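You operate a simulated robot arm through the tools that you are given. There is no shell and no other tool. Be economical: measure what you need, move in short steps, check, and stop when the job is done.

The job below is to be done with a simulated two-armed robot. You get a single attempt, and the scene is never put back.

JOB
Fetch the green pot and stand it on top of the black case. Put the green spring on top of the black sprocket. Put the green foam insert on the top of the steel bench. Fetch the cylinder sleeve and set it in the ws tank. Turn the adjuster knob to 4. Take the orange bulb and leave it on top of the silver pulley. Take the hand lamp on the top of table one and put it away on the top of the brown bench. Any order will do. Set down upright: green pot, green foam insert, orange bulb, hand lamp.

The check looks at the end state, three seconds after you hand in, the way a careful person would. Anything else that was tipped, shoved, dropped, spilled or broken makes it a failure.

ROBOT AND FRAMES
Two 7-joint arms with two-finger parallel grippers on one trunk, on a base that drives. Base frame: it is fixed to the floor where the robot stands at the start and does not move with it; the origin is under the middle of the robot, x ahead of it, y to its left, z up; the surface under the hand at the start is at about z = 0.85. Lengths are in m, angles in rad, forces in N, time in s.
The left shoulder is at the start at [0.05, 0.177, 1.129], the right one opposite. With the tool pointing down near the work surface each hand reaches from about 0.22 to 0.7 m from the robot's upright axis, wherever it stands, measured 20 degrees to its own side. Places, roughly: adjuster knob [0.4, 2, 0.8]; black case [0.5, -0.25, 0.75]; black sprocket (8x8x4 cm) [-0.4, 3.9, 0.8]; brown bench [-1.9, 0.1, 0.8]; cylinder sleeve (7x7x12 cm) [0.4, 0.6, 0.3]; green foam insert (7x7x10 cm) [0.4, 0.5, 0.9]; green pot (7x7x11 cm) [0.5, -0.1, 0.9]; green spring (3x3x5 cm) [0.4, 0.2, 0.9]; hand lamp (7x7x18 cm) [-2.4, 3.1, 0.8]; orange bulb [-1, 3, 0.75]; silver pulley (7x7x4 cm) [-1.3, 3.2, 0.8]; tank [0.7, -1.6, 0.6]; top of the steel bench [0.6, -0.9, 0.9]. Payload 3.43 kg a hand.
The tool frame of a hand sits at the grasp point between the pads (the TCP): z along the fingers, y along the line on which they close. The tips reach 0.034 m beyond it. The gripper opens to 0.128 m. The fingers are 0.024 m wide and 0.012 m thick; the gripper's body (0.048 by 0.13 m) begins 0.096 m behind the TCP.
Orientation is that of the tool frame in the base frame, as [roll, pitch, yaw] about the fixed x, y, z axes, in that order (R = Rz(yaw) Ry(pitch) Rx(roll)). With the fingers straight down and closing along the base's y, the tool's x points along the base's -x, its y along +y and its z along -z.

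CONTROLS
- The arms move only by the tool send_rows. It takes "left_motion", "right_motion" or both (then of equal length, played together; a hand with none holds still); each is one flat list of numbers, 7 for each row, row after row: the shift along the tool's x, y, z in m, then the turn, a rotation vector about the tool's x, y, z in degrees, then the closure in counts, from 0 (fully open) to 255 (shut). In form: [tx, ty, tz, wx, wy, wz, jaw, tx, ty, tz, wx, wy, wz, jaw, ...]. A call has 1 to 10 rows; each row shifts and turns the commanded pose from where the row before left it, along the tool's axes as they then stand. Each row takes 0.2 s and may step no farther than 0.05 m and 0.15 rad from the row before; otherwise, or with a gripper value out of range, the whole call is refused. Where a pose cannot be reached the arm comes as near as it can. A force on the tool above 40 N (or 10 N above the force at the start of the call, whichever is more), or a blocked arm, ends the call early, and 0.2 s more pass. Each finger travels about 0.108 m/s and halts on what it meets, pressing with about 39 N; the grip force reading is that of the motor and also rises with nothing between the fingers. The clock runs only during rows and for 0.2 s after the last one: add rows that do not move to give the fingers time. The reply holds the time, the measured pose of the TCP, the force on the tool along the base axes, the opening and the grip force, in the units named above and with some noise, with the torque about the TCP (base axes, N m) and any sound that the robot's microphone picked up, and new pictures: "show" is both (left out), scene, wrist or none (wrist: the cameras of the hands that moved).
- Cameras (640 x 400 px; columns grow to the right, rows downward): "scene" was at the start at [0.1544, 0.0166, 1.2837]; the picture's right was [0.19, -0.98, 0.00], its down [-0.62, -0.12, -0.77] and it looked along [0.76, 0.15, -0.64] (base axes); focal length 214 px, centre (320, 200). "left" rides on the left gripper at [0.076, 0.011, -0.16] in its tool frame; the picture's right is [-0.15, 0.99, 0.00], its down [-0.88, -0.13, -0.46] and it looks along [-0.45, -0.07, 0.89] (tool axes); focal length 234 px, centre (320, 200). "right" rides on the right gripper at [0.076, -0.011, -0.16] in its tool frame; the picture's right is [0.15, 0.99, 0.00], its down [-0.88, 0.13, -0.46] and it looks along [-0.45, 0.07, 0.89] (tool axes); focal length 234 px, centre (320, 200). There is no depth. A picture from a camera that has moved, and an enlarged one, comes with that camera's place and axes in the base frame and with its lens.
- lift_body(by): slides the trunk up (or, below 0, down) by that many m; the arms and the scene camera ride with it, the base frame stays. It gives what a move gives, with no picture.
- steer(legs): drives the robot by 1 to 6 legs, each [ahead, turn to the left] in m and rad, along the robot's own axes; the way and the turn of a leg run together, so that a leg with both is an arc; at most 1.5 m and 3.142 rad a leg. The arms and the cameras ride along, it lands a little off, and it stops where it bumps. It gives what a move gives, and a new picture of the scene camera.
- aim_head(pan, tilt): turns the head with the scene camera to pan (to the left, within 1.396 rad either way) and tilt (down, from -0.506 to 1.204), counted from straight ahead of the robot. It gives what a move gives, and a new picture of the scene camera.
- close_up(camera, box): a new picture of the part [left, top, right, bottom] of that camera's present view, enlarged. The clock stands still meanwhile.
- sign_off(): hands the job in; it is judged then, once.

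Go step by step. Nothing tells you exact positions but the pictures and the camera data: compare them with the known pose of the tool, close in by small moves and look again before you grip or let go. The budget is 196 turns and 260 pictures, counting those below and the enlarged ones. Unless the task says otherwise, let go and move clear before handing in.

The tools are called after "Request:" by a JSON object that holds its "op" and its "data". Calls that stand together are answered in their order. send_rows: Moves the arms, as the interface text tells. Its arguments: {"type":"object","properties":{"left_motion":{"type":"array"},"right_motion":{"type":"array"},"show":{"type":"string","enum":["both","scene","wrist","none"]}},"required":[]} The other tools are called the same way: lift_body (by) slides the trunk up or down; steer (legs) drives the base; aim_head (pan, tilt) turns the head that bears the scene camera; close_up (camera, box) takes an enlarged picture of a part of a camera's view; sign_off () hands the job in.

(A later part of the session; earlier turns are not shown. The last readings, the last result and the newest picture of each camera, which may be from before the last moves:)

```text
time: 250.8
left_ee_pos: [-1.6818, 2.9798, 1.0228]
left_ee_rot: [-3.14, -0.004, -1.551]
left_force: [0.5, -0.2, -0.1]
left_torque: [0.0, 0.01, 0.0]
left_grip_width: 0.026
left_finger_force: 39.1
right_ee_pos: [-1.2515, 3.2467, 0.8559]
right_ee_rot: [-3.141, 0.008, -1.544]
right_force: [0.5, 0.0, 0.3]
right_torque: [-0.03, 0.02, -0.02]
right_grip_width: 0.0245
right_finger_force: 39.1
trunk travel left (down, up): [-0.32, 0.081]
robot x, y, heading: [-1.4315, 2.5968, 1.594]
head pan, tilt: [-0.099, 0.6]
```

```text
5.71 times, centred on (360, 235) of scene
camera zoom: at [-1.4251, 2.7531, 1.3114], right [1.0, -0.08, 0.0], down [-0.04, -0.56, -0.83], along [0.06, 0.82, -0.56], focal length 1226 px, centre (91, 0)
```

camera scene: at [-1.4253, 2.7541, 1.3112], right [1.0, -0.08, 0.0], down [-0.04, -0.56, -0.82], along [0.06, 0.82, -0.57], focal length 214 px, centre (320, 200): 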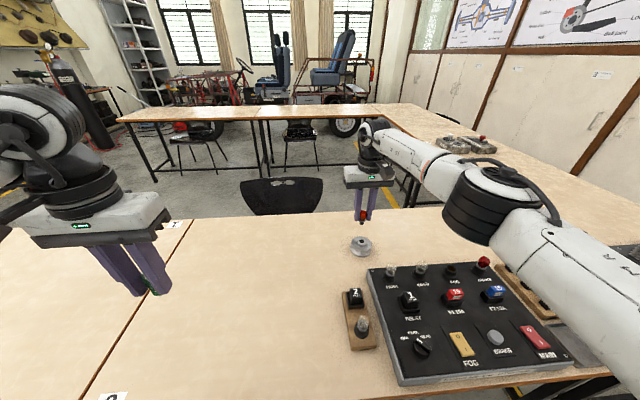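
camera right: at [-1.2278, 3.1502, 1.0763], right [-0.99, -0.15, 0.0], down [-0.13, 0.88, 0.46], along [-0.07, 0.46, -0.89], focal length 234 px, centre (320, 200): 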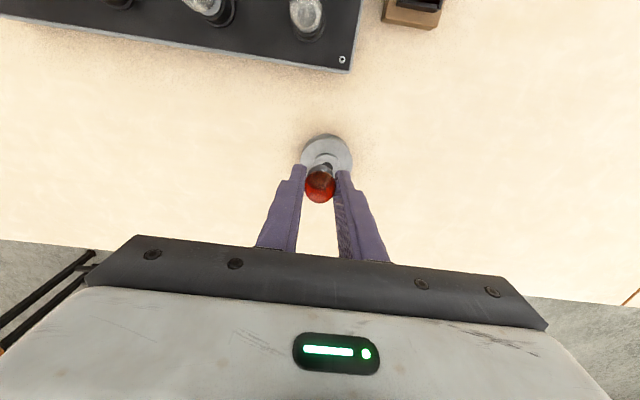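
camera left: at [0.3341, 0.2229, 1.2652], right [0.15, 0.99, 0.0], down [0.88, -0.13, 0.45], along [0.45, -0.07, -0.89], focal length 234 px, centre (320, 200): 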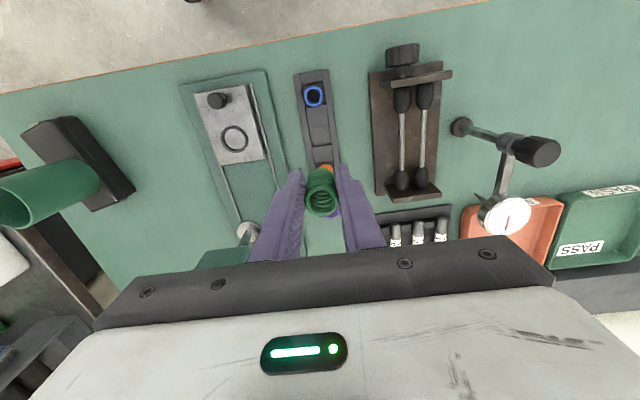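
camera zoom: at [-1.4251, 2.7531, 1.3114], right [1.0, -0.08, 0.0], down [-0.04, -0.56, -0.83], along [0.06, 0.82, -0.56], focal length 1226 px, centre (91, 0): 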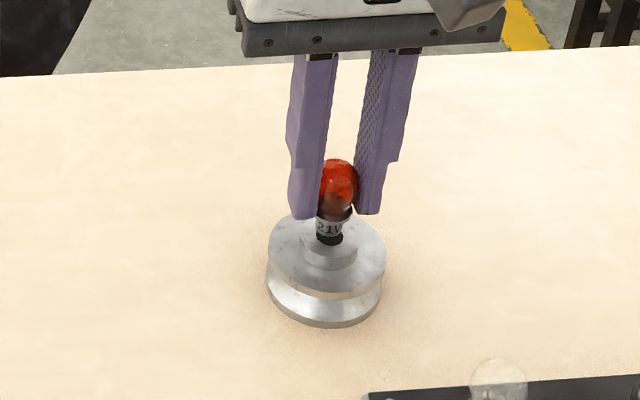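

Request:
{"op": "send_rows", "data": {"right_motion": [0, 0, 0.002, 0, 0, 0, 220, 0, 0, 0.002, 0, 0, 0, 220, 0, 0, 0, 0, 0, 0, 220], "show": "none"}}

Request:
{"op": "close_up", "data": {"camera": "scene", "box": [330, 200, 390, 270]}}

```text
time: 251.6
left_ee_pos: [-1.682, 2.9796, 1.0214]
left_ee_rot: [-3.141, -0.004, -1.549]
left_force: [-1.2, 0.1, 0.1]
left_torque: [-0.05, 0.03, -0.02]
left_grip_width: 0.0256
left_finger_force: 38.8
right_ee_pos: [-1.2514, 3.248, 0.8513]
right_ee_rot: [3.141, 0.008, -1.546]
right_force: [0.0, 0.3, 1.7]
right_torque: [0.04, -0.02, 0.0]
right_grip_width: 0.0242
right_finger_force: 39.2
trunk travel left (down, up): [-0.32, 0.081]
robot x, y, heading: [-1.4346, 2.592, 1.594]
head pan, tilt: [-0.099, 0.6]
```

```text
5.71 times, centred on (360, 235) of scene
camera zoom: at [-1.4251, 2.7529, 1.3115], right [1.0, -0.08, 0.0], down [-0.04, -0.56, -0.83], along [0.06, 0.82, -0.56], focal length 1226 px, centre (91, 0)
```

zoom: 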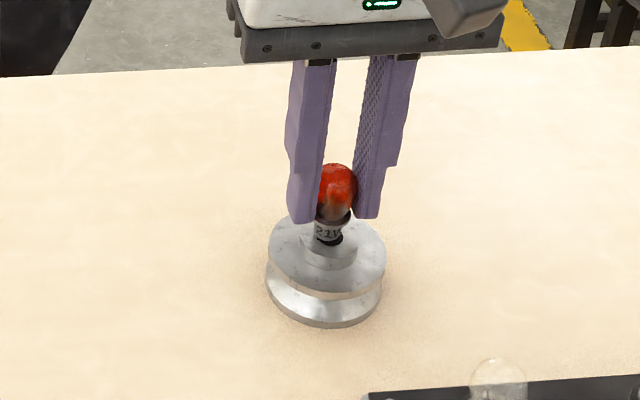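

Request:
{"op": "send_rows", "data": {"right_motion": [0, 0, 0.002, 0, 0, 0, 220, 0, 0, 0, 0, 0, 0, 220], "show": "none"}}

```text
time: 252.2
left_ee_pos: [-1.682, 2.9787, 1.022]
left_ee_rot: [-3.14, -0.001, -1.551]
left_force: [-0.2, 0.0, -0.4]
left_torque: [0.0, -0.03, 0.01]
left_grip_width: 0.026
left_finger_force: 39.4
right_ee_pos: [-1.2519, 3.2479, 0.8505]
right_ee_rot: [-3.14, 0.013, -1.544]
right_force: [0.8, 0.3, 12.6]
right_torque: [0.01, 0.02, 0.0]
right_grip_width: 0.0241
right_finger_force: 38.9
trunk travel left (down, up): [-0.32, 0.081]
robot x, y, heading: [-1.4299, 2.5929, 1.591]
head pan, tilt: [-0.099, 0.6]
```

Contact at 12.6 N: the base is seated on the hub. I'm relieving 1 mm and opening gently.

Request:
{"op": "send_rows", "data": {"right_motion": [0, 0, -0.0012, 0, 0, 0, 220, 0, 0, 0, 0, 0, 0, 204, 0, 0, 0, 0, 0, 0, 198, 0, 0, 0, 0, 0, 0, 185, 0, 0, 0, 0, 0, 0, 160, 0, 0, 0, 0, 0, 0, 130, 0, 0, 0, 0, 0, 0, 130], "show": "wrist"}}

Request:
{"op": "close_up", "data": {"camera": "scene", "box": [330, 200, 390, 270]}}

```text
time: 253.8
left_ee_pos: [-1.6815, 2.9801, 1.0226]
left_ee_rot: [-3.141, -0.004, -1.548]
left_force: [-0.2, -0.4, -1.4]
left_torque: [0.02, -0.01, 0.01]
left_grip_width: 0.026
left_finger_force: 38.5
right_ee_pos: [-1.2519, 3.2481, 0.8508]
right_ee_rot: [-3.142, 0.007, -1.545]
right_force: [0.2, 0.3, -0.6]
right_torque: [0.0, -0.01, -0.01]
right_grip_width: 0.0628
right_finger_force: 0.0
trunk travel left (down, up): [-0.32, 0.081]
robot x, y, heading: [-1.4298, 2.5969, 1.594]
head pan, tilt: [-0.099, 0.6]
camera right: at [-1.2381, 3.1709, 1.0089], right [-0.98, -0.17, 0.0], down [-0.15, 0.87, 0.46], along [-0.08, 0.46, -0.89], focal length 234 px, centre (320, 200)
```

right: 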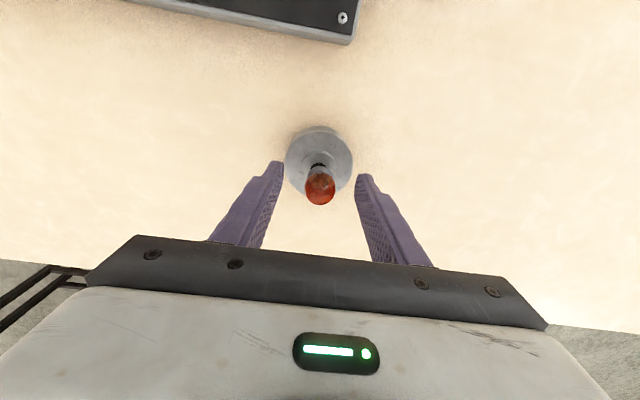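

```text
5.71 times, centred on (360, 235) of scene
camera zoom: at [-1.4251, 2.7531, 1.3114], right [1.0, -0.08, 0.0], down [-0.04, -0.56, -0.83], along [0.06, 0.82, -0.56], focal length 1226 px, centre (91, 0)
```

zoom: 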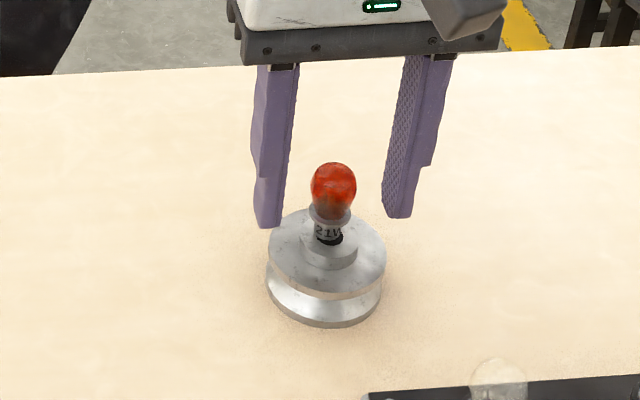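

The bulb stands upright on the pulley. I'm rising straight up, then backing away.

Request:
{"op": "send_rows", "data": {"right_motion": [0, 0, -0.02, 0, 0, 0, 130, 0, 0, -0.04, 0, 0, 0, 130, 0, 0, -0.04, 0, 0, 0, 100, 0, 0, -0.04, 0, 0, 0, 50, 0, 0, -0.04, 0, 0, 0, 0, 0, 0, 0, 0, 0, 0, 0], "show": "none"}}

Request:
{"op": "steer", "data": {"legs": [[-0.45, 0]]}}

Request:
{"op": "aim_head", "data": {"pan": 0.85, "tilt": 0.55}}

```text
time: 255.2
left_ee_pos: [-1.6809, 2.9802, 1.0215]
left_ee_rot: [3.141, -0.003, -1.551]
left_force: [-0.2, 0.5, -0.8]
left_torque: [0.0, 0.0, -0.01]
left_grip_width: 0.0256
left_finger_force: 38.9
right_ee_pos: [-1.252, 3.2451, 1.0281]
right_ee_rot: [-3.141, 0.007, -1.544]
right_force: [-0.2, 0.7, -0.1]
right_torque: [0.04, -0.01, 0.01]
right_grip_width: 0.1277
right_finger_force: 0.2
trunk travel left (down, up): [-0.32, 0.081]
robot x, y, heading: [-1.4287, 2.5957, 1.596]
head pan, tilt: [-0.099, 0.6]
```

```text
time: 257.9
left_ee_pos: [-1.6691, 2.5355, 1.023]
left_ee_rot: [3.141, -0.003, -1.56]
left_force: [-0.7, 0.5, -0.6]
left_torque: [0.01, 0.01, -0.02]
left_grip_width: 0.026
left_finger_force: 39.7
right_ee_pos: [-1.2387, 2.7967, 1.0291]
right_ee_rot: [3.141, 0.008, -1.555]
right_force: [0.7, -0.3, 0.2]
right_torque: [0.01, -0.02, -0.01]
right_grip_width: 0.1279
right_finger_force: 0.0
trunk travel left (down, up): [-0.32, 0.081]
robot x, y, heading: [-1.4192, 2.1472, 1.586]
head pan, tilt: [-0.099, 0.6]
camera scene: at [-1.4149, 2.3065, 1.3115], right [1.0, -0.08, 0.0], down [-0.05, -0.56, -0.83], along [0.07, 0.82, -0.56], focal length 214 px, centre (320, 200)
```

scene: 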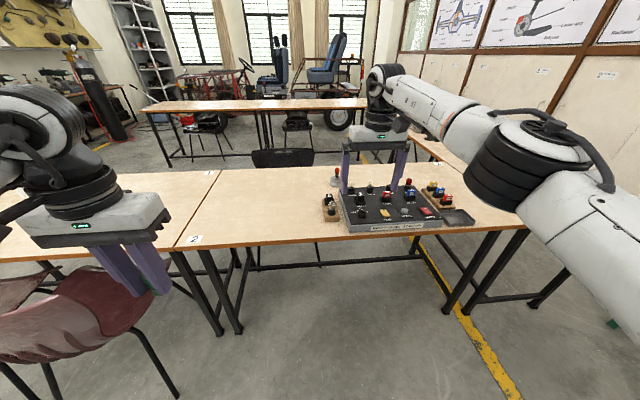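

```text
time: 259.1
left_ee_pos: [-1.668, 2.5358, 1.0214]
left_ee_rot: [-3.141, -0.002, -1.559]
left_force: [1.1, -1.0, 0.0]
left_torque: [0.02, 0.0, -0.03]
left_grip_width: 0.0259
left_finger_force: 39.2
right_ee_pos: [-1.2388, 2.7971, 1.0288]
right_ee_rot: [3.141, 0.009, -1.555]
right_force: [-0.1, -0.1, 0.2]
right_torque: [0.0, 0.03, 0.05]
right_grip_width: 0.1279
right_finger_force: 0.1
trunk travel left (down, up): [-0.32, 0.081]
robot x, y, heading: [-1.4213, 2.1476, 1.589]
head pan, tilt: [0.85, 0.55]
camera scene: at [-1.4906, 2.2771, 1.3159], right [0.65, 0.76, 0.0], down [0.4, -0.34, -0.85], along [-0.65, 0.55, -0.52], focal length 214 px, centre (320, 200)
```

scene: 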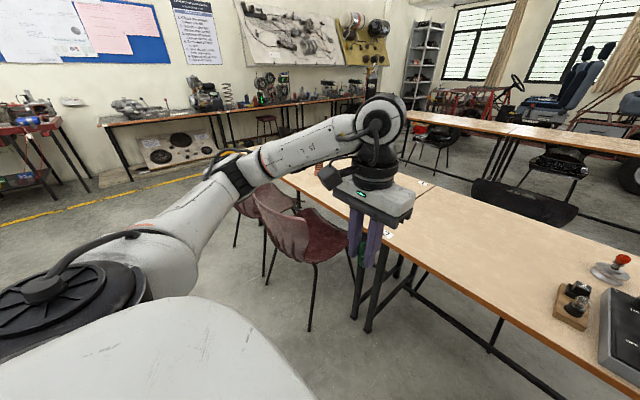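

The bulb remains standing. Chairs block the front of the lamp table, so I'll go around the left end into the inner side, which the sprocket needs too. I'm driving along -x and looking.

Request:
{"op": "steer", "data": {"legs": [[0, 1.553], [1.3, 0]]}}

Request:
{"op": "aim_head", "data": {"pan": -0.9, "tilt": 0.5}}

```text
time: 269.4
left_ee_pos: [-3.11, 1.9009, 1.0216]
left_ee_rot: [3.14, -0.003, 0.004]
left_force: [-0.4, 0.3, -0.3]
left_torque: [-0.01, 0.01, 0.02]
left_grip_width: 0.026
left_finger_force: 38.8
right_ee_pos: [-3.3678, 2.3355, 1.0287]
right_ee_rot: [3.141, 0.006, 0.009]
right_force: [-0.1, 0.3, -0.4]
right_torque: [0.01, -0.01, -0.02]
right_grip_width: 0.1279
right_finger_force: 0.0
trunk travel left (down, up): [-0.32, 0.081]
robot x, y, heading: [-2.7218, 2.1487, -3.134]
head pan, tilt: [0.85, 0.55]
camera scene: at [-2.8485, 2.0785, 1.3159], right [-0.76, 0.65, 0.0], down [0.34, 0.39, -0.85], along [-0.56, -0.64, -0.52], focal length 214 px, centre (320, 200)
```

scene: 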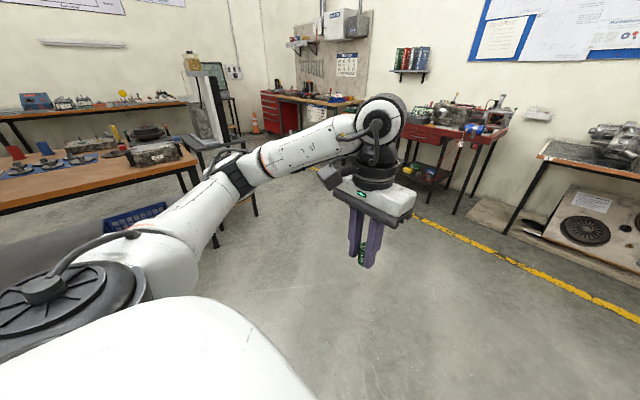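

```text
time: 271.1
left_ee_pos: [-3.1103, 1.9028, 1.0218]
left_ee_rot: [-3.141, -0.002, 0.005]
left_force: [1.0, -1.2, -0.8]
left_torque: [0.02, 0.01, -0.01]
left_grip_width: 0.0261
left_finger_force: 38.4
right_ee_pos: [-3.3668, 2.3358, 1.0289]
right_ee_rot: [3.141, 0.01, 0.008]
right_force: [0.5, 0.5, 0.2]
right_torque: [0.02, -0.01, 0.0]
right_grip_width: 0.128
right_finger_force: 0.1
trunk travel left (down, up): [-0.32, 0.081]
robot x, y, heading: [-2.7207, 2.1473, -3.135]
head pan, tilt: [-0.901, 0.499]
camera scene: at [-2.8466, 2.2173, 1.3205], right [0.78, 0.63, 0.0], down [0.3, -0.37, -0.88], along [-0.55, 0.68, -0.48], focal length 214 px, centre (320, 200)
```

scene: 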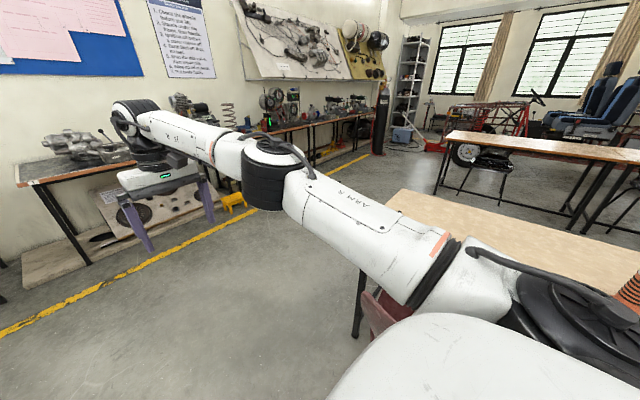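

Table one's left end is at x≈-3.2, and the inner area beyond looks open. I'm driving around.

Request:
{"op": "steer", "data": {"legs": [[0.95, 0], [0, -1.571], [1.5, 0], [0.55, 0]]}}

Request:
{"op": "aim_head", "data": {"pan": -1.2, "tilt": 0.55}}

```text
time: 289.7
left_ee_pos: [-3.9556, 4.5835, 1.0222]
left_ee_rot: [3.141, -0.005, -1.555]
left_force: [0.2, -0.7, -1.3]
left_torque: [-0.01, 0.01, -0.02]
left_grip_width: 0.0261
left_finger_force: 39.1
right_ee_pos: [-3.5267, 4.8465, 1.0285]
right_ee_rot: [3.141, 0.007, -1.55]
right_force: [0.0, 1.3, 0.8]
right_torque: [-0.02, 0.0, 0.0]
right_grip_width: 0.1285
right_finger_force: 0.1
trunk travel left (down, up): [-0.32, 0.081]
robot x, y, heading: [-3.7115, 4.1988, 1.59]
head pan, tilt: [-0.901, 0.499]
camera scene: at [-3.6384, 4.3239, 1.3205], right [0.64, -0.77, 0.0], down [-0.37, -0.3, -0.88], along [0.68, 0.56, -0.48], focal length 214 px, centre (320, 200)
```

scene: 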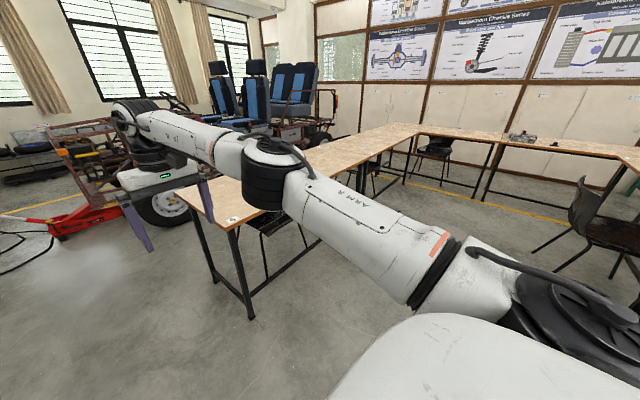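

```text
time: 290.5
left_ee_pos: [-3.9569, 4.5828, 1.0207]
left_ee_rot: [3.14, -0.003, -1.556]
left_force: [-0.2, 1.2, -0.1]
left_torque: [0.04, 0.0, 0.0]
left_grip_width: 0.026
left_finger_force: 39.0
right_ee_pos: [-3.5264, 4.8446, 1.0289]
right_ee_rot: [-3.14, 0.008, -1.55]
right_force: [0.1, 0.1, -0.2]
right_torque: [-0.02, 0.0, 0.01]
right_grip_width: 0.1277
right_finger_force: 0.1
trunk travel left (down, up): [-0.32, 0.081]
robot x, y, heading: [-3.709, 4.1964, 1.59]
head pan, tilt: [-1.201, 0.55]
camera scene: at [-3.6255, 4.2999, 1.3159], right [0.38, -0.93, 0.0], down [-0.48, -0.2, -0.85], along [0.79, 0.32, -0.52], focal length 214 px, centre (320, 200)
```

scene: 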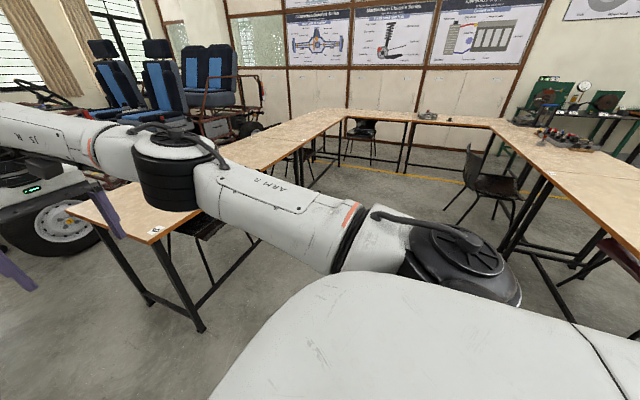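

The U-shaped table ring is open on this side. The inner corridor is about y 3.85–5.15, with a black chair near [-1.3, 3.5]. I'm driving in along y≈4.25.

Request:
{"op": "steer", "data": {"legs": [[0, -1.57], [1.5, 0], [0.4, 0]]}}

Request:
{"op": "aim_head", "data": {"pan": -0.5, "tilt": 0.65}}

```text
time: 303.9
left_ee_pos: [-1.4126, 4.4871, 1.0205]
left_ee_rot: [-3.141, -0.004, -3.121]
left_force: [-0.4, 1.0, -0.7]
left_torque: [-0.04, -0.03, -0.03]
left_grip_width: 0.0259
left_finger_force: 39.0
right_ee_pos: [-1.1473, 4.0596, 1.0283]
right_ee_rot: [-3.141, 0.006, -3.116]
right_force: [-0.4, 0.1, -0.7]
right_torque: [0.0, 0.01, 0.0]
right_grip_width: 0.1281
right_finger_force: 0.2
trunk travel left (down, up): [-0.32, 0.081]
robot x, y, heading: [-1.7955, 4.2387, 0.017]
head pan, tilt: [-1.201, 0.55]
camera scene: at [-1.6928, 4.1565, 1.3159], right [-0.92, -0.38, 0.0], down [-0.2, 0.48, -0.85], along [0.33, -0.79, -0.52], focal length 214 px, centre (320, 200)
```

scene: 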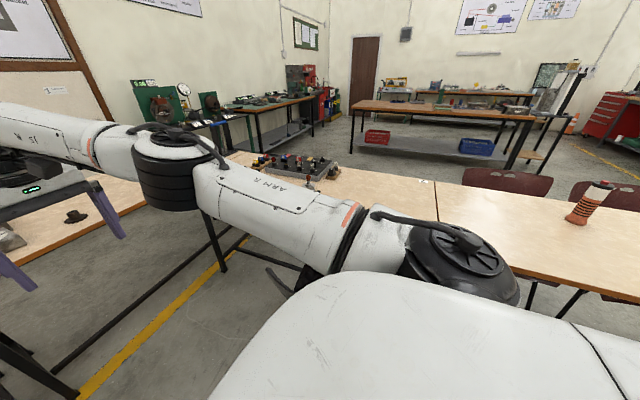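

```text
time: 305.0
left_ee_pos: [-1.413, 4.4882, 1.0203]
left_ee_rot: [3.142, -0.004, -3.119]
left_force: [0.5, -0.5, -0.2]
left_torque: [-0.02, -0.03, 0.01]
left_grip_width: 0.0258
left_finger_force: 39.5
right_ee_pos: [-1.1466, 4.0584, 1.0284]
right_ee_rot: [-3.142, 0.008, -3.115]
right_force: [-0.1, 0.7, 0.3]
right_torque: [0.01, -0.01, 0.01]
right_grip_width: 0.1278
right_finger_force: 0.0
trunk travel left (down, up): [-0.32, 0.081]
robot x, y, heading: [-1.7973, 4.241, 0.021]
head pan, tilt: [-0.499, 0.649]
camera scene: at [-1.6505, 4.1996, 1.3072], right [-0.46, -0.89, 0.0], down [-0.54, 0.28, -0.8], along [0.71, -0.37, -0.6], focal length 214 px, centre (320, 200)
```

scene: 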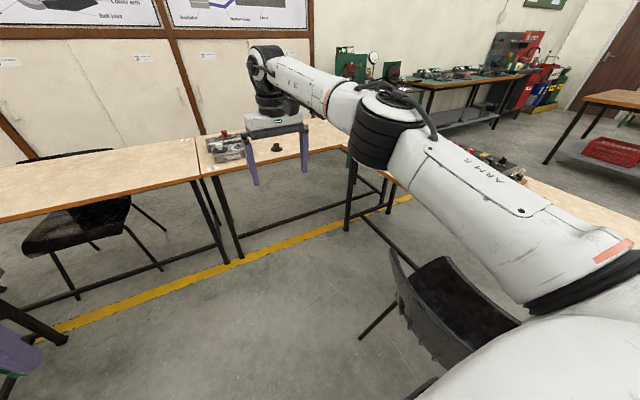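

The chair spans about x -1.7 to -1.25, y up to 3.8. I'll go past it straight, then sidestep toward the sprocket and face it.

Request:
{"op": "steer", "data": {"legs": [[0.805, 0], [0, -1.59], [0.22, 0], [0, 1.35], [0.07, 0]]}}

Request:
{"op": "aim_head", "data": {"pan": 0.0, "tilt": 0.75}}

```text
time: 318.4
left_ee_pos: [-0.4907, 4.1665, 1.0222]
left_ee_rot: [-3.141, -0.005, 2.921]
left_force: [-0.3, -0.2, -0.1]
left_torque: [-0.02, 0.0, -0.02]
left_grip_width: 0.0258
left_finger_force: 38.9
right_ee_pos: [-0.3346, 3.6874, 1.0273]
right_ee_rot: [-3.141, 0.007, 2.928]
right_force: [0.1, 0.4, -0.9]
right_torque: [0.01, 0.04, 0.04]
right_grip_width: 0.1278
right_finger_force: 0.0
trunk travel left (down, up): [-0.32, 0.081]
robot x, y, heading: [-0.9269, 4.0155, -0.217]
head pan, tilt: [-0.499, 0.649]
camera scene: at [-0.7899, 3.9434, 1.307], right [-0.66, -0.75, 0.0], down [-0.46, 0.4, -0.8], along [0.6, -0.52, -0.61], focal length 214 px, centre (320, 200)
```

scene: 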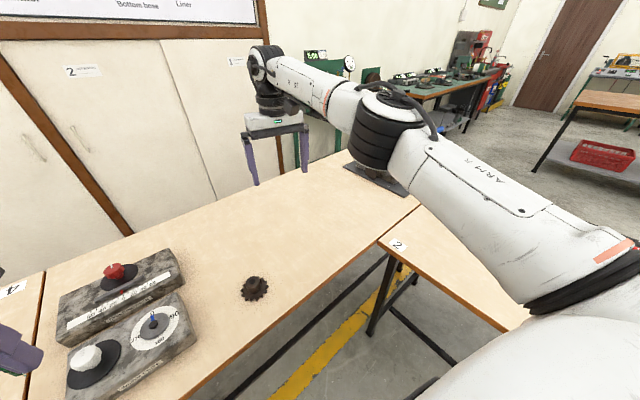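

```text
time: 319.4
left_ee_pos: [-0.4898, 4.1668, 1.0218]
left_ee_rot: [3.141, -0.003, 2.922]
left_force: [-0.3, 1.0, -0.2]
left_torque: [0.0, 0.03, 0.03]
left_grip_width: 0.0258
left_finger_force: 39.3
right_ee_pos: [-0.3362, 3.6874, 1.0285]
right_ee_rot: [-3.141, 0.008, 2.926]
right_force: [-0.3, -0.5, -0.3]
right_torque: [0.02, -0.01, -0.01]
right_grip_width: 0.1283
right_finger_force: 0.0
trunk travel left (down, up): [-0.32, 0.081]
robot x, y, heading: [-0.9271, 4.0142, -0.21]
head pan, tilt: [0.0, 0.75]
camera scene: at [-0.7753, 3.9826, 1.2986], right [-0.22, -0.98, 0.0], down [-0.67, 0.15, -0.73], along [0.71, -0.16, -0.68], focal length 214 px, centre (320, 200)
```

scene: 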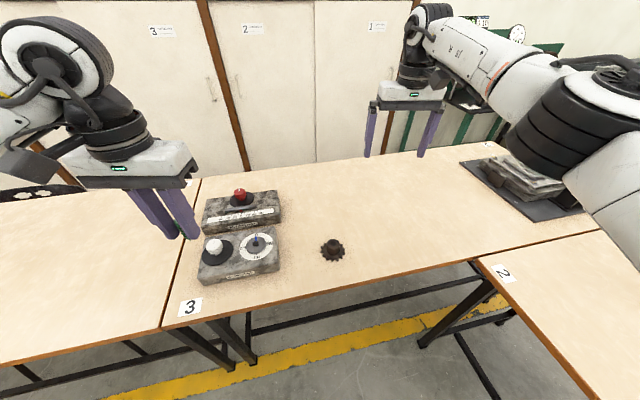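

The sprocket hub is at (-0.4325, 3.8675). I'm moving the right hand aside and the left hand with the spring over the sprocket.

Request:
{"op": "send_rows", "data": {"left_motion": [-0.0174, -0.04, 0, 0, 0, 0, 255, -0.0174, -0.04, 0, 0, 0, 0, 255, -0.0174, -0.04, 0, 0, 0, 0, 255, -0.0174, -0.04, 0, 0, 0, 0, 255, -0.0174, -0.04, 0, 0, 0, 0, 255, -0.0174, -0.04, 0, 0, 0, 0, 255, -0.0174, -0.04, 0, 0, 0, 0, 255, 0, 0, 0, 0, 0, 0, 255], "right_motion": [0.03, -0.035, 0, 0, 0, 0, 0, 0.03, -0.035, 0, 0, 0, 0, 0, 0.03, -0.035, 0, 0, 0, 0, 0, 0.03, -0.035, 0, 0, 0, 0, 0, 0.03, -0.035, 0, 0, 0, 0, 0, 0, 0, 0, 0, 0, 0, 0, 0, 0, 0, 0, 0, 0, 0, 0, 0, 0, 0, 0, 0, 0]}}

Request:
{"op": "close_up", "data": {"camera": "left", "box": [230, 80, 410, 250]}}

Request:
{"op": "close_up", "data": {"camera": "scene", "box": [270, 160, 390, 280]}}

```text
time: 321.1
left_ee_pos: [-0.4341, 3.8695, 1.0205]
left_ee_rot: [3.141, -0.001, 2.921]
left_force: [0.2, -0.3, 0.4]
left_torque: [-0.04, -0.02, 0.02]
left_grip_width: 0.0259
left_finger_force: 39.1
right_ee_pos: [-0.5223, 3.5493, 1.029]
right_ee_rot: [-3.14, 0.008, 2.926]
right_force: [0.6, -0.1, 0.7]
right_torque: [-0.01, 0.0, -0.03]
right_grip_width: 0.1278
right_finger_force: 0.1
trunk travel left (down, up): [-0.32, 0.081]
robot x, y, heading: [-0.9248, 4.0144, -0.221]
head pan, tilt: [0.0, 0.75]
camera scene: at [-0.7752, 3.9832, 1.2986], right [-0.21, -0.98, 0.0], down [-0.67, 0.15, -0.73], along [0.71, -0.16, -0.68], focal length 214 px, centre (320, 200)
camera right: at [-0.5984, 3.5544, 1.1868], right [0.07, 1.0, 0.0], down [0.88, -0.06, 0.46], along [0.46, -0.03, -0.89], focal length 234 px, centre (320, 200)
camera left: at [-0.504, 3.8961, 1.1812], right [0.36, 0.93, 0.0], down [0.83, -0.32, 0.45], along [0.42, -0.16, -0.89], focal length 234 px, centre (320, 200)
```

scene: 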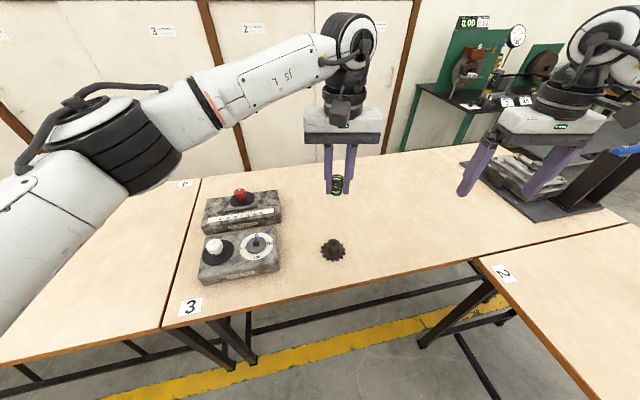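
right: 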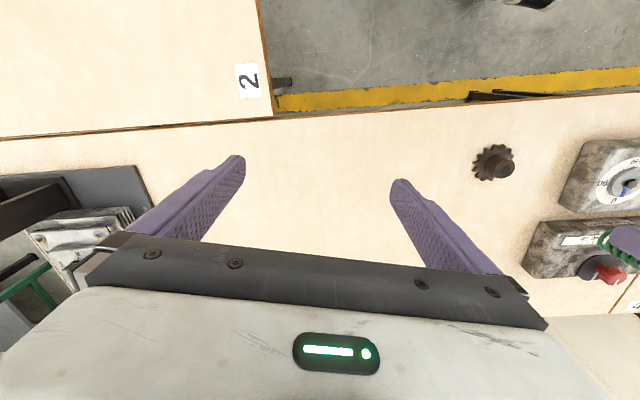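
left: 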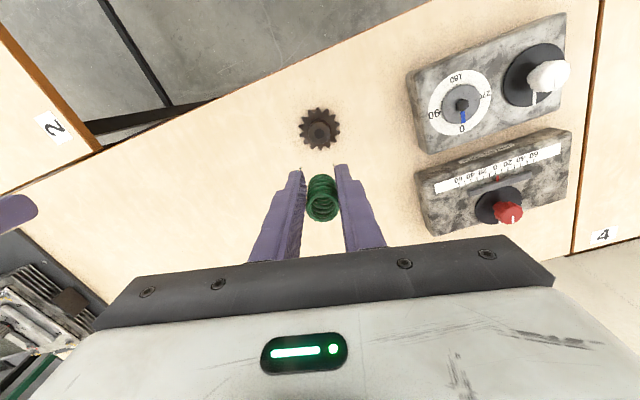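

```text
2.35 times, centred on (320, 165) of left
camera zoom: at [-0.504, 3.8961, 1.1812], right [0.36, 0.93, 0.0], down [0.83, -0.32, 0.45], along [0.42, -0.16, -0.89], focal length 551 px, centre (320, 282)
```

zoom: 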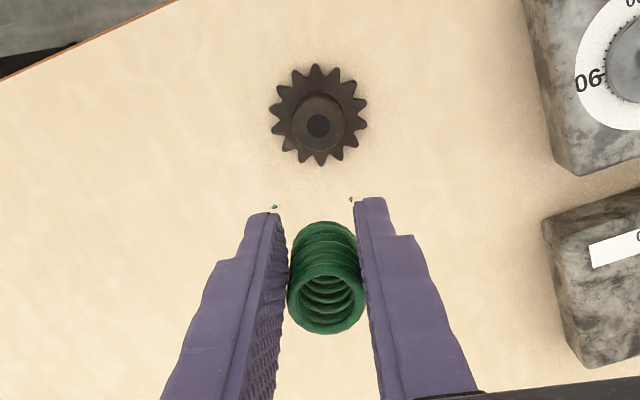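

```text
3.33 times, centred on (330, 220) of scene
camera zoom: at [-0.7752, 3.9832, 1.2986], right [-0.21, -0.98, 0.0], down [-0.67, 0.15, -0.73], along [0.71, -0.16, -0.68], focal length 715 px, centre (287, 133)
```

zoom: 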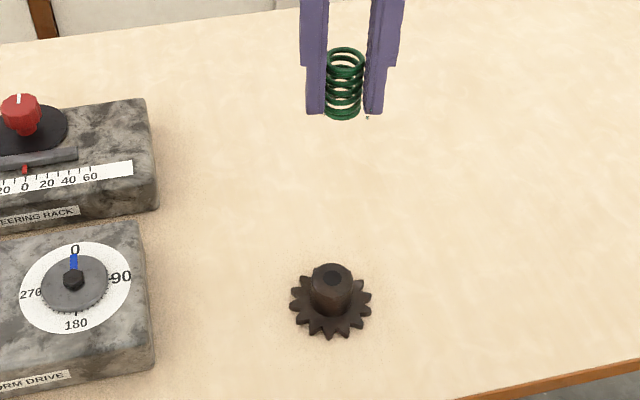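

The spring sits about 1.3 cm off the TCP toward the finger edge but is upright. I'll correct for that, lower to near the hub, and look again.

Request:
{"op": "send_rows", "data": {"left_motion": [0.0143, 0, 0.035, 0, 0, 0, 255, 0, 0, 0.04, 0, 0, 0, 255, 0, 0, 0.04, 0, 0, 0, 255, 0, 0, 0.03, 0, 0, 0, 255, 0, 0, 0, 0, 0, 0, 255], "show": "none"}}

Request:
{"op": "close_up", "data": {"camera": "left", "box": [230, 80, 410, 250]}}

Request:
{"op": "close_up", "data": {"camera": "scene", "box": [290, 190, 370, 270]}}

```text
time: 322.4
left_ee_pos: [-0.4498, 3.871, 0.8757]
left_ee_rot: [-3.141, -0.003, 2.922]
left_force: [0.2, -0.4, -0.5]
left_torque: [0.02, 0.0, 0.0]
left_grip_width: 0.0259
left_finger_force: 39.0
right_ee_pos: [-0.5216, 3.5486, 1.0276]
right_ee_rot: [3.141, 0.008, 2.927]
right_force: [-0.4, 0.2, 0.3]
right_torque: [-0.01, -0.01, 0.01]
right_grip_width: 0.1284
right_finger_force: 0.0
trunk travel left (down, up): [-0.32, 0.081]
robot x, y, heading: [-0.928, 4.0167, -0.22]
head pan, tilt: [0.0, 0.75]
```

```text
2.35 times, centred on (320, 165) of left
camera zoom: at [-0.5199, 3.8978, 1.0359], right [0.36, 0.93, 0.0], down [0.83, -0.32, 0.45], along [0.42, -0.16, -0.89], focal length 551 px, centre (320, 282)
```

zoom: 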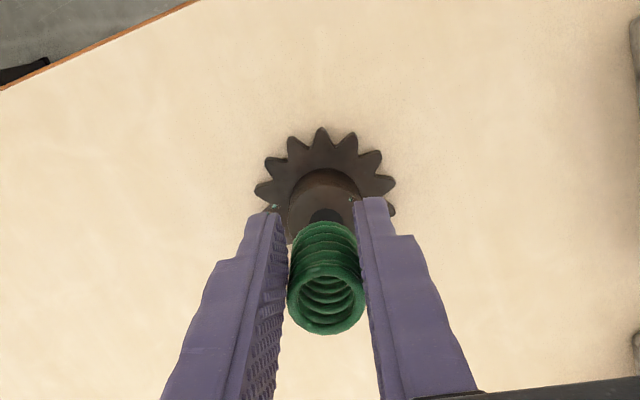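

```text
5.00 times, centred on (330, 230) of scene
camera zoom: at [-0.7754, 3.9827, 1.2986], right [-0.22, -0.98, 0.0], down [-0.67, 0.15, -0.73], along [0.71, -0.16, -0.68], focal length 1072 px, centre (270, 50)
```

zoom: 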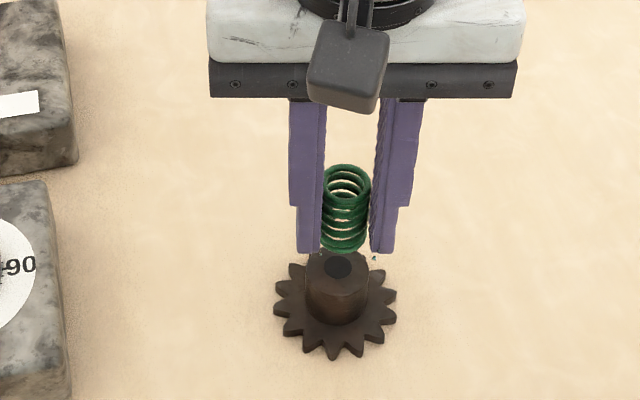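

Request:
{"op": "send_rows", "data": {"left_motion": [0.0015, 0.0018, 0.006, 0, 0, 0, 255, 0, 0, 0.006, 0, 0, 0, 255, 0, 0, 0, 0, 0, 0, 255], "show": "none"}}

Request:
{"op": "close_up", "data": {"camera": "scene", "box": [290, 190, 370, 270]}}

Request:
{"op": "close_up", "data": {"camera": "left", "box": [270, 140, 370, 230]}}

```text
time: 323.1
left_ee_pos: [-0.4498, 3.8723, 0.8632]
left_ee_rot: [-3.141, -0.004, 2.922]
left_force: [0.6, -0.3, -0.2]
left_torque: [0.01, 0.0, 0.04]
left_grip_width: 0.026
left_finger_force: 38.9
right_ee_pos: [-0.5218, 3.5483, 1.0279]
right_ee_rot: [-3.14, 0.01, 2.928]
right_force: [0.3, 0.2, 0.0]
right_torque: [0.01, 0.0, 0.02]
right_grip_width: 0.1279
right_finger_force: 0.0
trunk travel left (down, up): [-0.32, 0.081]
robot x, y, heading: [-0.9191, 4.0127, -0.22]
head pan, tilt: [0.0, 0.75]
```

```text
5.00 times, centred on (330, 230) of scene
camera zoom: at [-0.7753, 3.9827, 1.2986], right [-0.22, -0.98, 0.0], down [-0.67, 0.15, -0.73], along [0.71, -0.16, -0.68], focal length 1072 px, centre (270, 50)
```

zoom: 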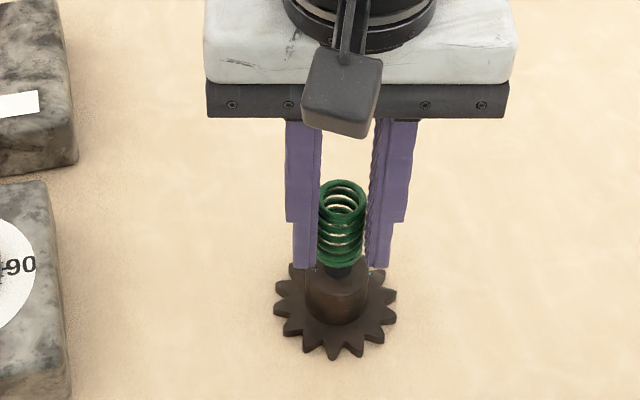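

```text
4.44 times, centred on (320, 185) of left
camera zoom: at [-0.5203, 3.8996, 1.0242], right [0.36, 0.93, 0.0], down [0.83, -0.32, 0.45], along [0.42, -0.16, -0.89], focal length 1041 px, centre (320, 267)
```

zoom: 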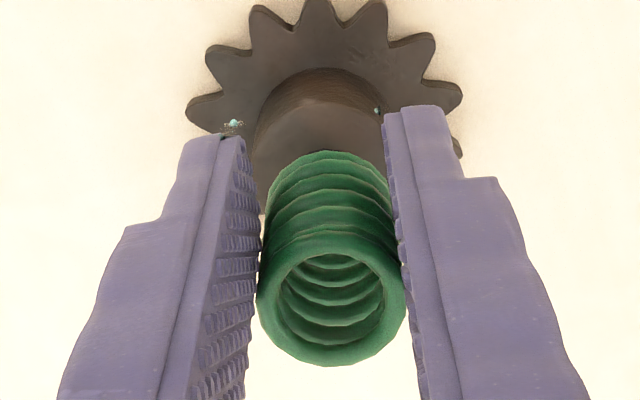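

Request:
{"op": "send_rows", "data": {"left_motion": [0, 0, 0.003, 0, 0, 0, 255, 0, 0, 0.002, 0, 0, 0, 255, 0, 0, 0, 0, 0, 0, 255], "show": "none"}}

Request:
{"op": "close_up", "data": {"camera": "scene", "box": [310, 210, 360, 260]}}

```text
time: 323.9
left_ee_pos: [-0.4495, 3.8731, 0.8597]
left_ee_rot: [3.14, -0.003, 2.922]
left_force: [-0.2, 1.2, -1.0]
left_torque: [-0.01, 0.02, 0.03]
left_grip_width: 0.0258
left_finger_force: 38.3
right_ee_pos: [-0.52, 3.5482, 1.0286]
right_ee_rot: [3.141, 0.007, 2.927]
right_force: [0.4, -0.2, -0.5]
right_torque: [-0.02, 0.01, 0.03]
right_grip_width: 0.1277
right_finger_force: 0.0
trunk travel left (down, up): [-0.32, 0.081]
robot x, y, heading: [-0.9286, 4.0181, -0.217]
head pan, tilt: [0.0, 0.75]
```

```text
8.00 times, centred on (335, 235) of scene
camera zoom: at [-0.7753, 3.9827, 1.2985], right [-0.22, -0.98, 0.0], down [-0.67, 0.15, -0.73], along [0.71, -0.16, -0.68], focal length 1716 px, centre (200, -80)
```

zoom: 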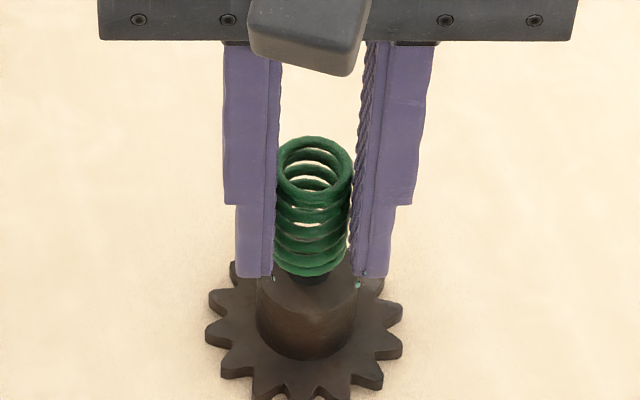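

Request:
{"op": "send_rows", "data": {"left_motion": [0, 0, 0.003, 0, 0, 0, 255, 0, 0, 0.003, 0, 0, 0, 255, 0, 0, 0, 0, 0, 0, 255], "show": "none"}}

Request:
{"op": "close_up", "data": {"camera": "scene", "box": [310, 210, 360, 260]}}

```text
time: 324.8
left_ee_pos: [-0.4492, 3.8726, 0.8532]
left_ee_rot: [-3.141, -0.004, 2.921]
left_force: [0.0, -0.1, 0.1]
left_torque: [0.0, -0.02, -0.01]
left_grip_width: 0.0259
left_finger_force: 39.0
right_ee_pos: [-0.5211, 3.5478, 1.0268]
right_ee_rot: [-3.139, 0.01, 2.927]
right_force: [-0.9, -0.3, -0.3]
right_torque: [-0.01, -0.01, 0.03]
right_grip_width: 0.1281
right_finger_force: 0.0
trunk travel left (down, up): [-0.32, 0.081]
robot x, y, heading: [-0.9253, 4.0181, -0.214]
head pan, tilt: [0.0, 0.75]
```

```text
8.00 times, centred on (335, 235) of scene
camera zoom: at [-0.7753, 3.9827, 1.2985], right [-0.22, -0.98, 0.0], down [-0.67, 0.15, -0.73], along [0.71, -0.16, -0.68], focal length 1716 px, centre (200, -80)
```

zoom: 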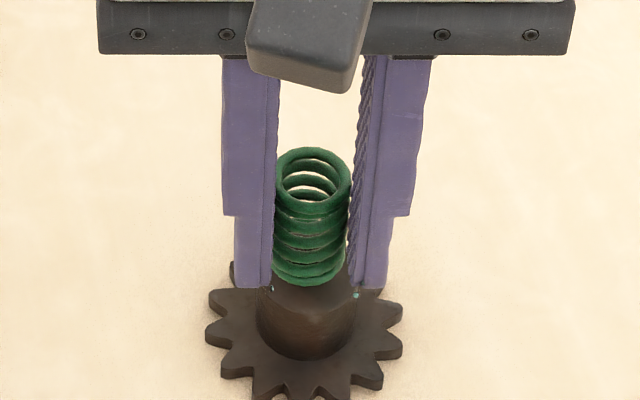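

Request:
{"op": "send_rows", "data": {"left_motion": [0, 0, 0.002, 0, 0, 0, 255, 0, 0, 0.002, 0, 0, 0, 255, 0, 0, 0, 0, 0, 0, 255], "show": "none"}}

```text
time: 325.6
left_ee_pos: [-0.4483, 3.8738, 0.8489]
left_ee_rot: [-3.141, -0.004, 2.923]
left_force: [-0.5, -1.4, -0.5]
left_torque: [-0.01, 0.02, -0.01]
left_grip_width: 0.026
left_finger_force: 38.4
right_ee_pos: [-0.5204, 3.548, 1.0288]
right_ee_rot: [3.141, 0.009, 2.929]
right_force: [-0.9, -0.3, 0.2]
right_torque: [0.0, 0.0, 0.01]
right_grip_width: 0.1282
right_finger_force: 0.1
trunk travel left (down, up): [-0.32, 0.081]
robot x, y, heading: [-0.9258, 4.0147, -0.214]
head pan, tilt: [0.0, 0.75]
```

Request:
{"op": "send_rows", "data": {"left_motion": [0, 0, 0.002, 0, 0, 0, 255, 0, 0, 0.002, 0, 0, 0, 255, 0, 0, 0, 0, 0, 0, 255], "show": "none"}}

Request:
{"op": "close_up", "data": {"camera": "scene", "box": [310, 210, 360, 260]}}

Request:
{"op": "close_up", "data": {"camera": "left", "box": [270, 120, 370, 230]}}

```text
time: 326.4
left_ee_pos: [-0.4492, 3.8725, 0.8449]
left_ee_rot: [3.14, -0.005, 2.921]
left_force: [-0.5, 0.3, -0.9]
left_torque: [-0.04, 0.04, -0.02]
left_grip_width: 0.026
left_finger_force: 38.9
right_ee_pos: [-0.5217, 3.5492, 1.0285]
right_ee_rot: [3.14, 0.008, 2.927]
right_force: [0.1, 0.2, 0.4]
right_torque: [0.04, 0.02, 0.02]
right_grip_width: 0.128
right_finger_force: 0.1
trunk travel left (down, up): [-0.32, 0.081]
robot x, y, heading: [-0.9266, 4.0179, -0.217]
head pan, tilt: [0.0, 0.75]
```

```text
8.00 times, centred on (335, 235) of scene
camera zoom: at [-0.7753, 3.9827, 1.2985], right [-0.22, -0.98, 0.0], down [-0.67, 0.15, -0.73], along [0.71, -0.16, -0.68], focal length 1716 px, centre (200, -80)
```

zoom: 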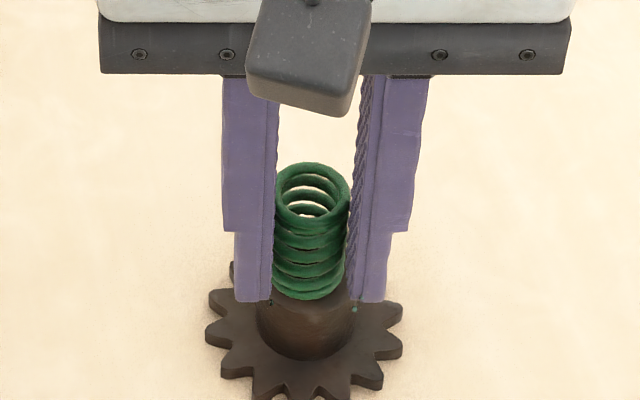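

```text
3.64 times, centred on (320, 175) of left
camera zoom: at [-0.52, 3.9001, 1.0056], right [0.36, 0.93, 0.0], down [0.83, -0.32, 0.45], along [0.42, -0.16, -0.89], focal length 852 px, centre (320, 291)
```

zoom: 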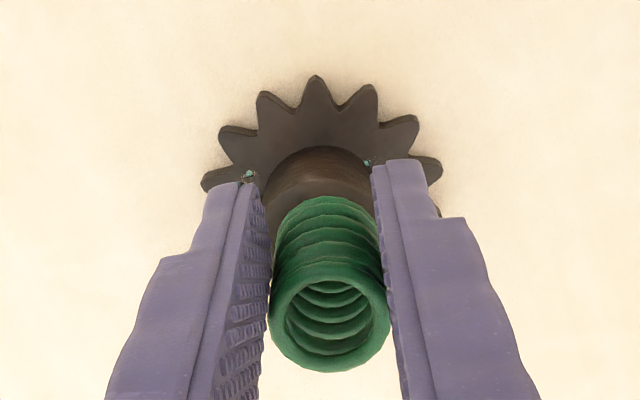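

Request:
{"op": "send_rows", "data": {"left_motion": [0, 0, 0.0015, 0, 0, 0, 255, 0, 0, 0.0015, 0, 0, 0, 255, 0, 0, 0, 0, 0, 0, 255], "show": "none"}}

```text
time: 327.1
left_ee_pos: [-0.4494, 3.873, 0.8447]
left_ee_rot: [-3.141, -0.002, 2.922]
left_force: [0.5, 0.8, 9.6]
left_torque: [0.01, -0.17, 0.03]
left_grip_width: 0.0258
left_finger_force: 39.0
right_ee_pos: [-0.522, 3.5489, 1.0278]
right_ee_rot: [-3.139, 0.01, 2.927]
right_force: [0.0, 0.5, -1.3]
right_torque: [-0.01, -0.01, 0.01]
right_grip_width: 0.1282
right_finger_force: 0.2
trunk travel left (down, up): [-0.32, 0.081]
robot x, y, heading: [-0.9225, 4.016, -0.216]
head pan, tilt: [0.0, 0.75]
```

Contact at 9.6 N, through the spring itself. I'm easing 1 mm and opening.

Request:
{"op": "send_rows", "data": {"left_motion": [0, 0, -0.0012, 0, 0, 0, 255, 0, 0, 0, 0, 0, 0, 201, 0, 0, 0, 0, 0, 0, 195, 0, 0, 0, 0, 0, 0, 180, 0, 0, 0, 0, 0, 0, 160, 0, 0, 0, 0, 0, 0, 160], "show": "none"}}

Request:
{"op": "close_up", "data": {"camera": "scene", "box": [310, 210, 360, 260]}}

Request:
{"op": "close_up", "data": {"camera": "left", "box": [270, 120, 370, 230]}}

```text
time: 328.6
left_ee_pos: [-0.4496, 3.8721, 0.8447]
left_ee_rot: [-3.141, -0.003, 2.922]
left_force: [-0.2, 0.0, 0.2]
left_torque: [0.02, -0.01, 0.01]
left_grip_width: 0.0479
left_finger_force: 0.1
right_ee_pos: [-0.5219, 3.5476, 1.0274]
right_ee_rot: [3.141, 0.008, 2.928]
right_force: [-0.5, 0.3, 0.1]
right_torque: [0.0, 0.01, -0.01]
right_grip_width: 0.1279
right_finger_force: 0.0
trunk travel left (down, up): [-0.32, 0.081]
robot x, y, heading: [-0.9271, 4.0167, -0.215]
head pan, tilt: [0.0, 0.75]
```

```text
8.00 times, centred on (335, 235) of scene
camera zoom: at [-0.7753, 3.9827, 1.2986], right [-0.22, -0.98, 0.0], down [-0.67, 0.15, -0.73], along [0.71, -0.16, -0.68], focal length 1716 px, centre (200, -80)
```

zoom: 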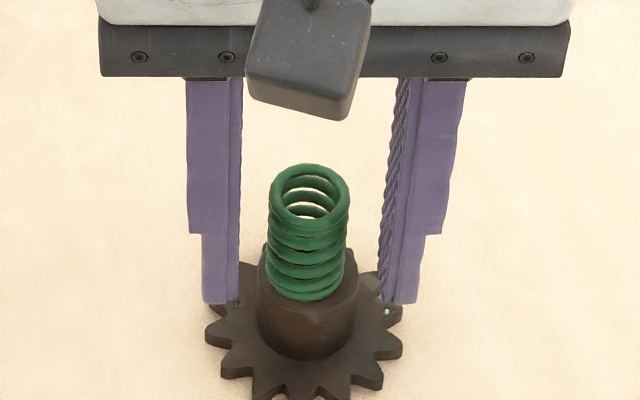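

```text
3.64 times, centred on (320, 175) of left
camera zoom: at [-0.5201, 3.9001, 1.0045], right [0.36, 0.93, 0.0], down [0.83, -0.32, 0.45], along [0.42, -0.16, -0.89], focal length 852 px, centre (320, 291)
```

zoom: 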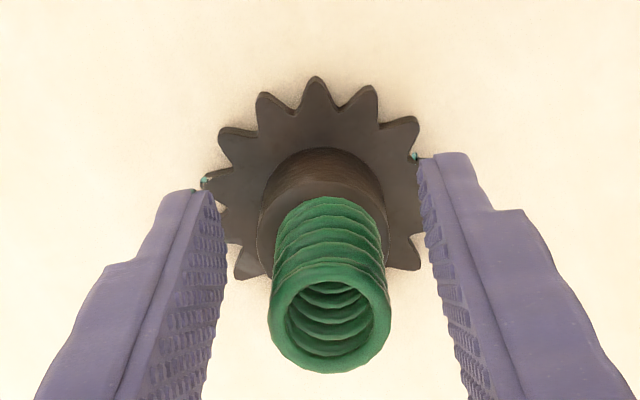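

The spring stands on the sprocket hub. I'm rising clear.

Request:
{"op": "send_rows", "data": {"left_motion": [0, 0, 0, 0, 0, 0, 130, 0, 0, -0.02, 0, 0, 0, 130, 0, 0, -0.04, 0, 0, 0, 130, 0, 0, -0.04, 0, 0, 0, 100, 0, 0, -0.04, 0, 0, 0, 50, 0, 0, -0.04, 0, 0, 0, 0, 0, 0, 0, 0, 0, 0, 0], "show": "scene"}}

Request:
{"op": "close_up", "data": {"camera": "left", "box": [250, 80, 390, 220]}}

```text
time: 330.1
left_ee_pos: [-0.4489, 3.8738, 1.0248]
left_ee_rot: [3.141, -0.002, 2.923]
left_force: [-0.5, 0.2, 0.1]
left_torque: [-0.03, -0.01, -0.01]
left_grip_width: 0.1279
left_finger_force: 0.0
right_ee_pos: [-0.5209, 3.5488, 1.0282]
right_ee_rot: [3.141, 0.007, 2.925]
right_force: [-0.2, -0.3, -0.2]
right_torque: [0.01, 0.02, -0.02]
right_grip_width: 0.1278
right_finger_force: 0.1
trunk travel left (down, up): [-0.32, 0.081]
robot x, y, heading: [-0.9277, 4.0132, -0.217]
head pan, tilt: [0.0, 0.75]
camera scene: at [-0.7752, 3.9827, 1.2985], right [-0.22, -0.98, 0.0], down [-0.67, 0.15, -0.73], along [0.71, -0.16, -0.68], focal length 214 px, centre (320, 200)
```

scene: 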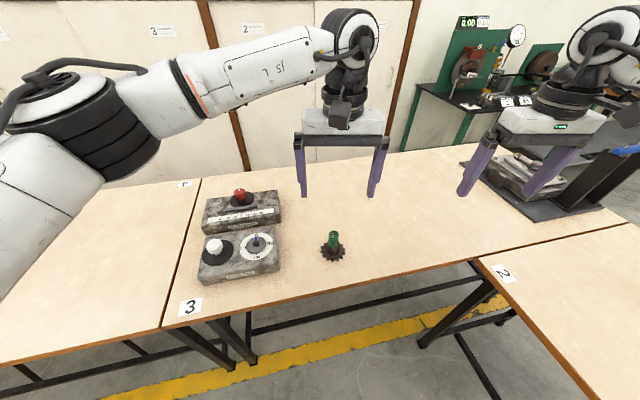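

```text
2.86 times, centred on (320, 150) of left
camera zoom: at [-0.5196, 3.9005, 1.1856], right [0.36, 0.93, 0.0], down [0.83, -0.32, 0.45], along [0.42, -0.16, -0.89], focal length 669 px, centre (320, 343)
```

zoom: 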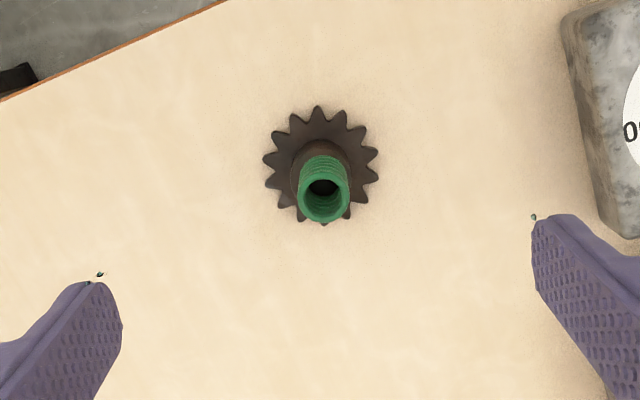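

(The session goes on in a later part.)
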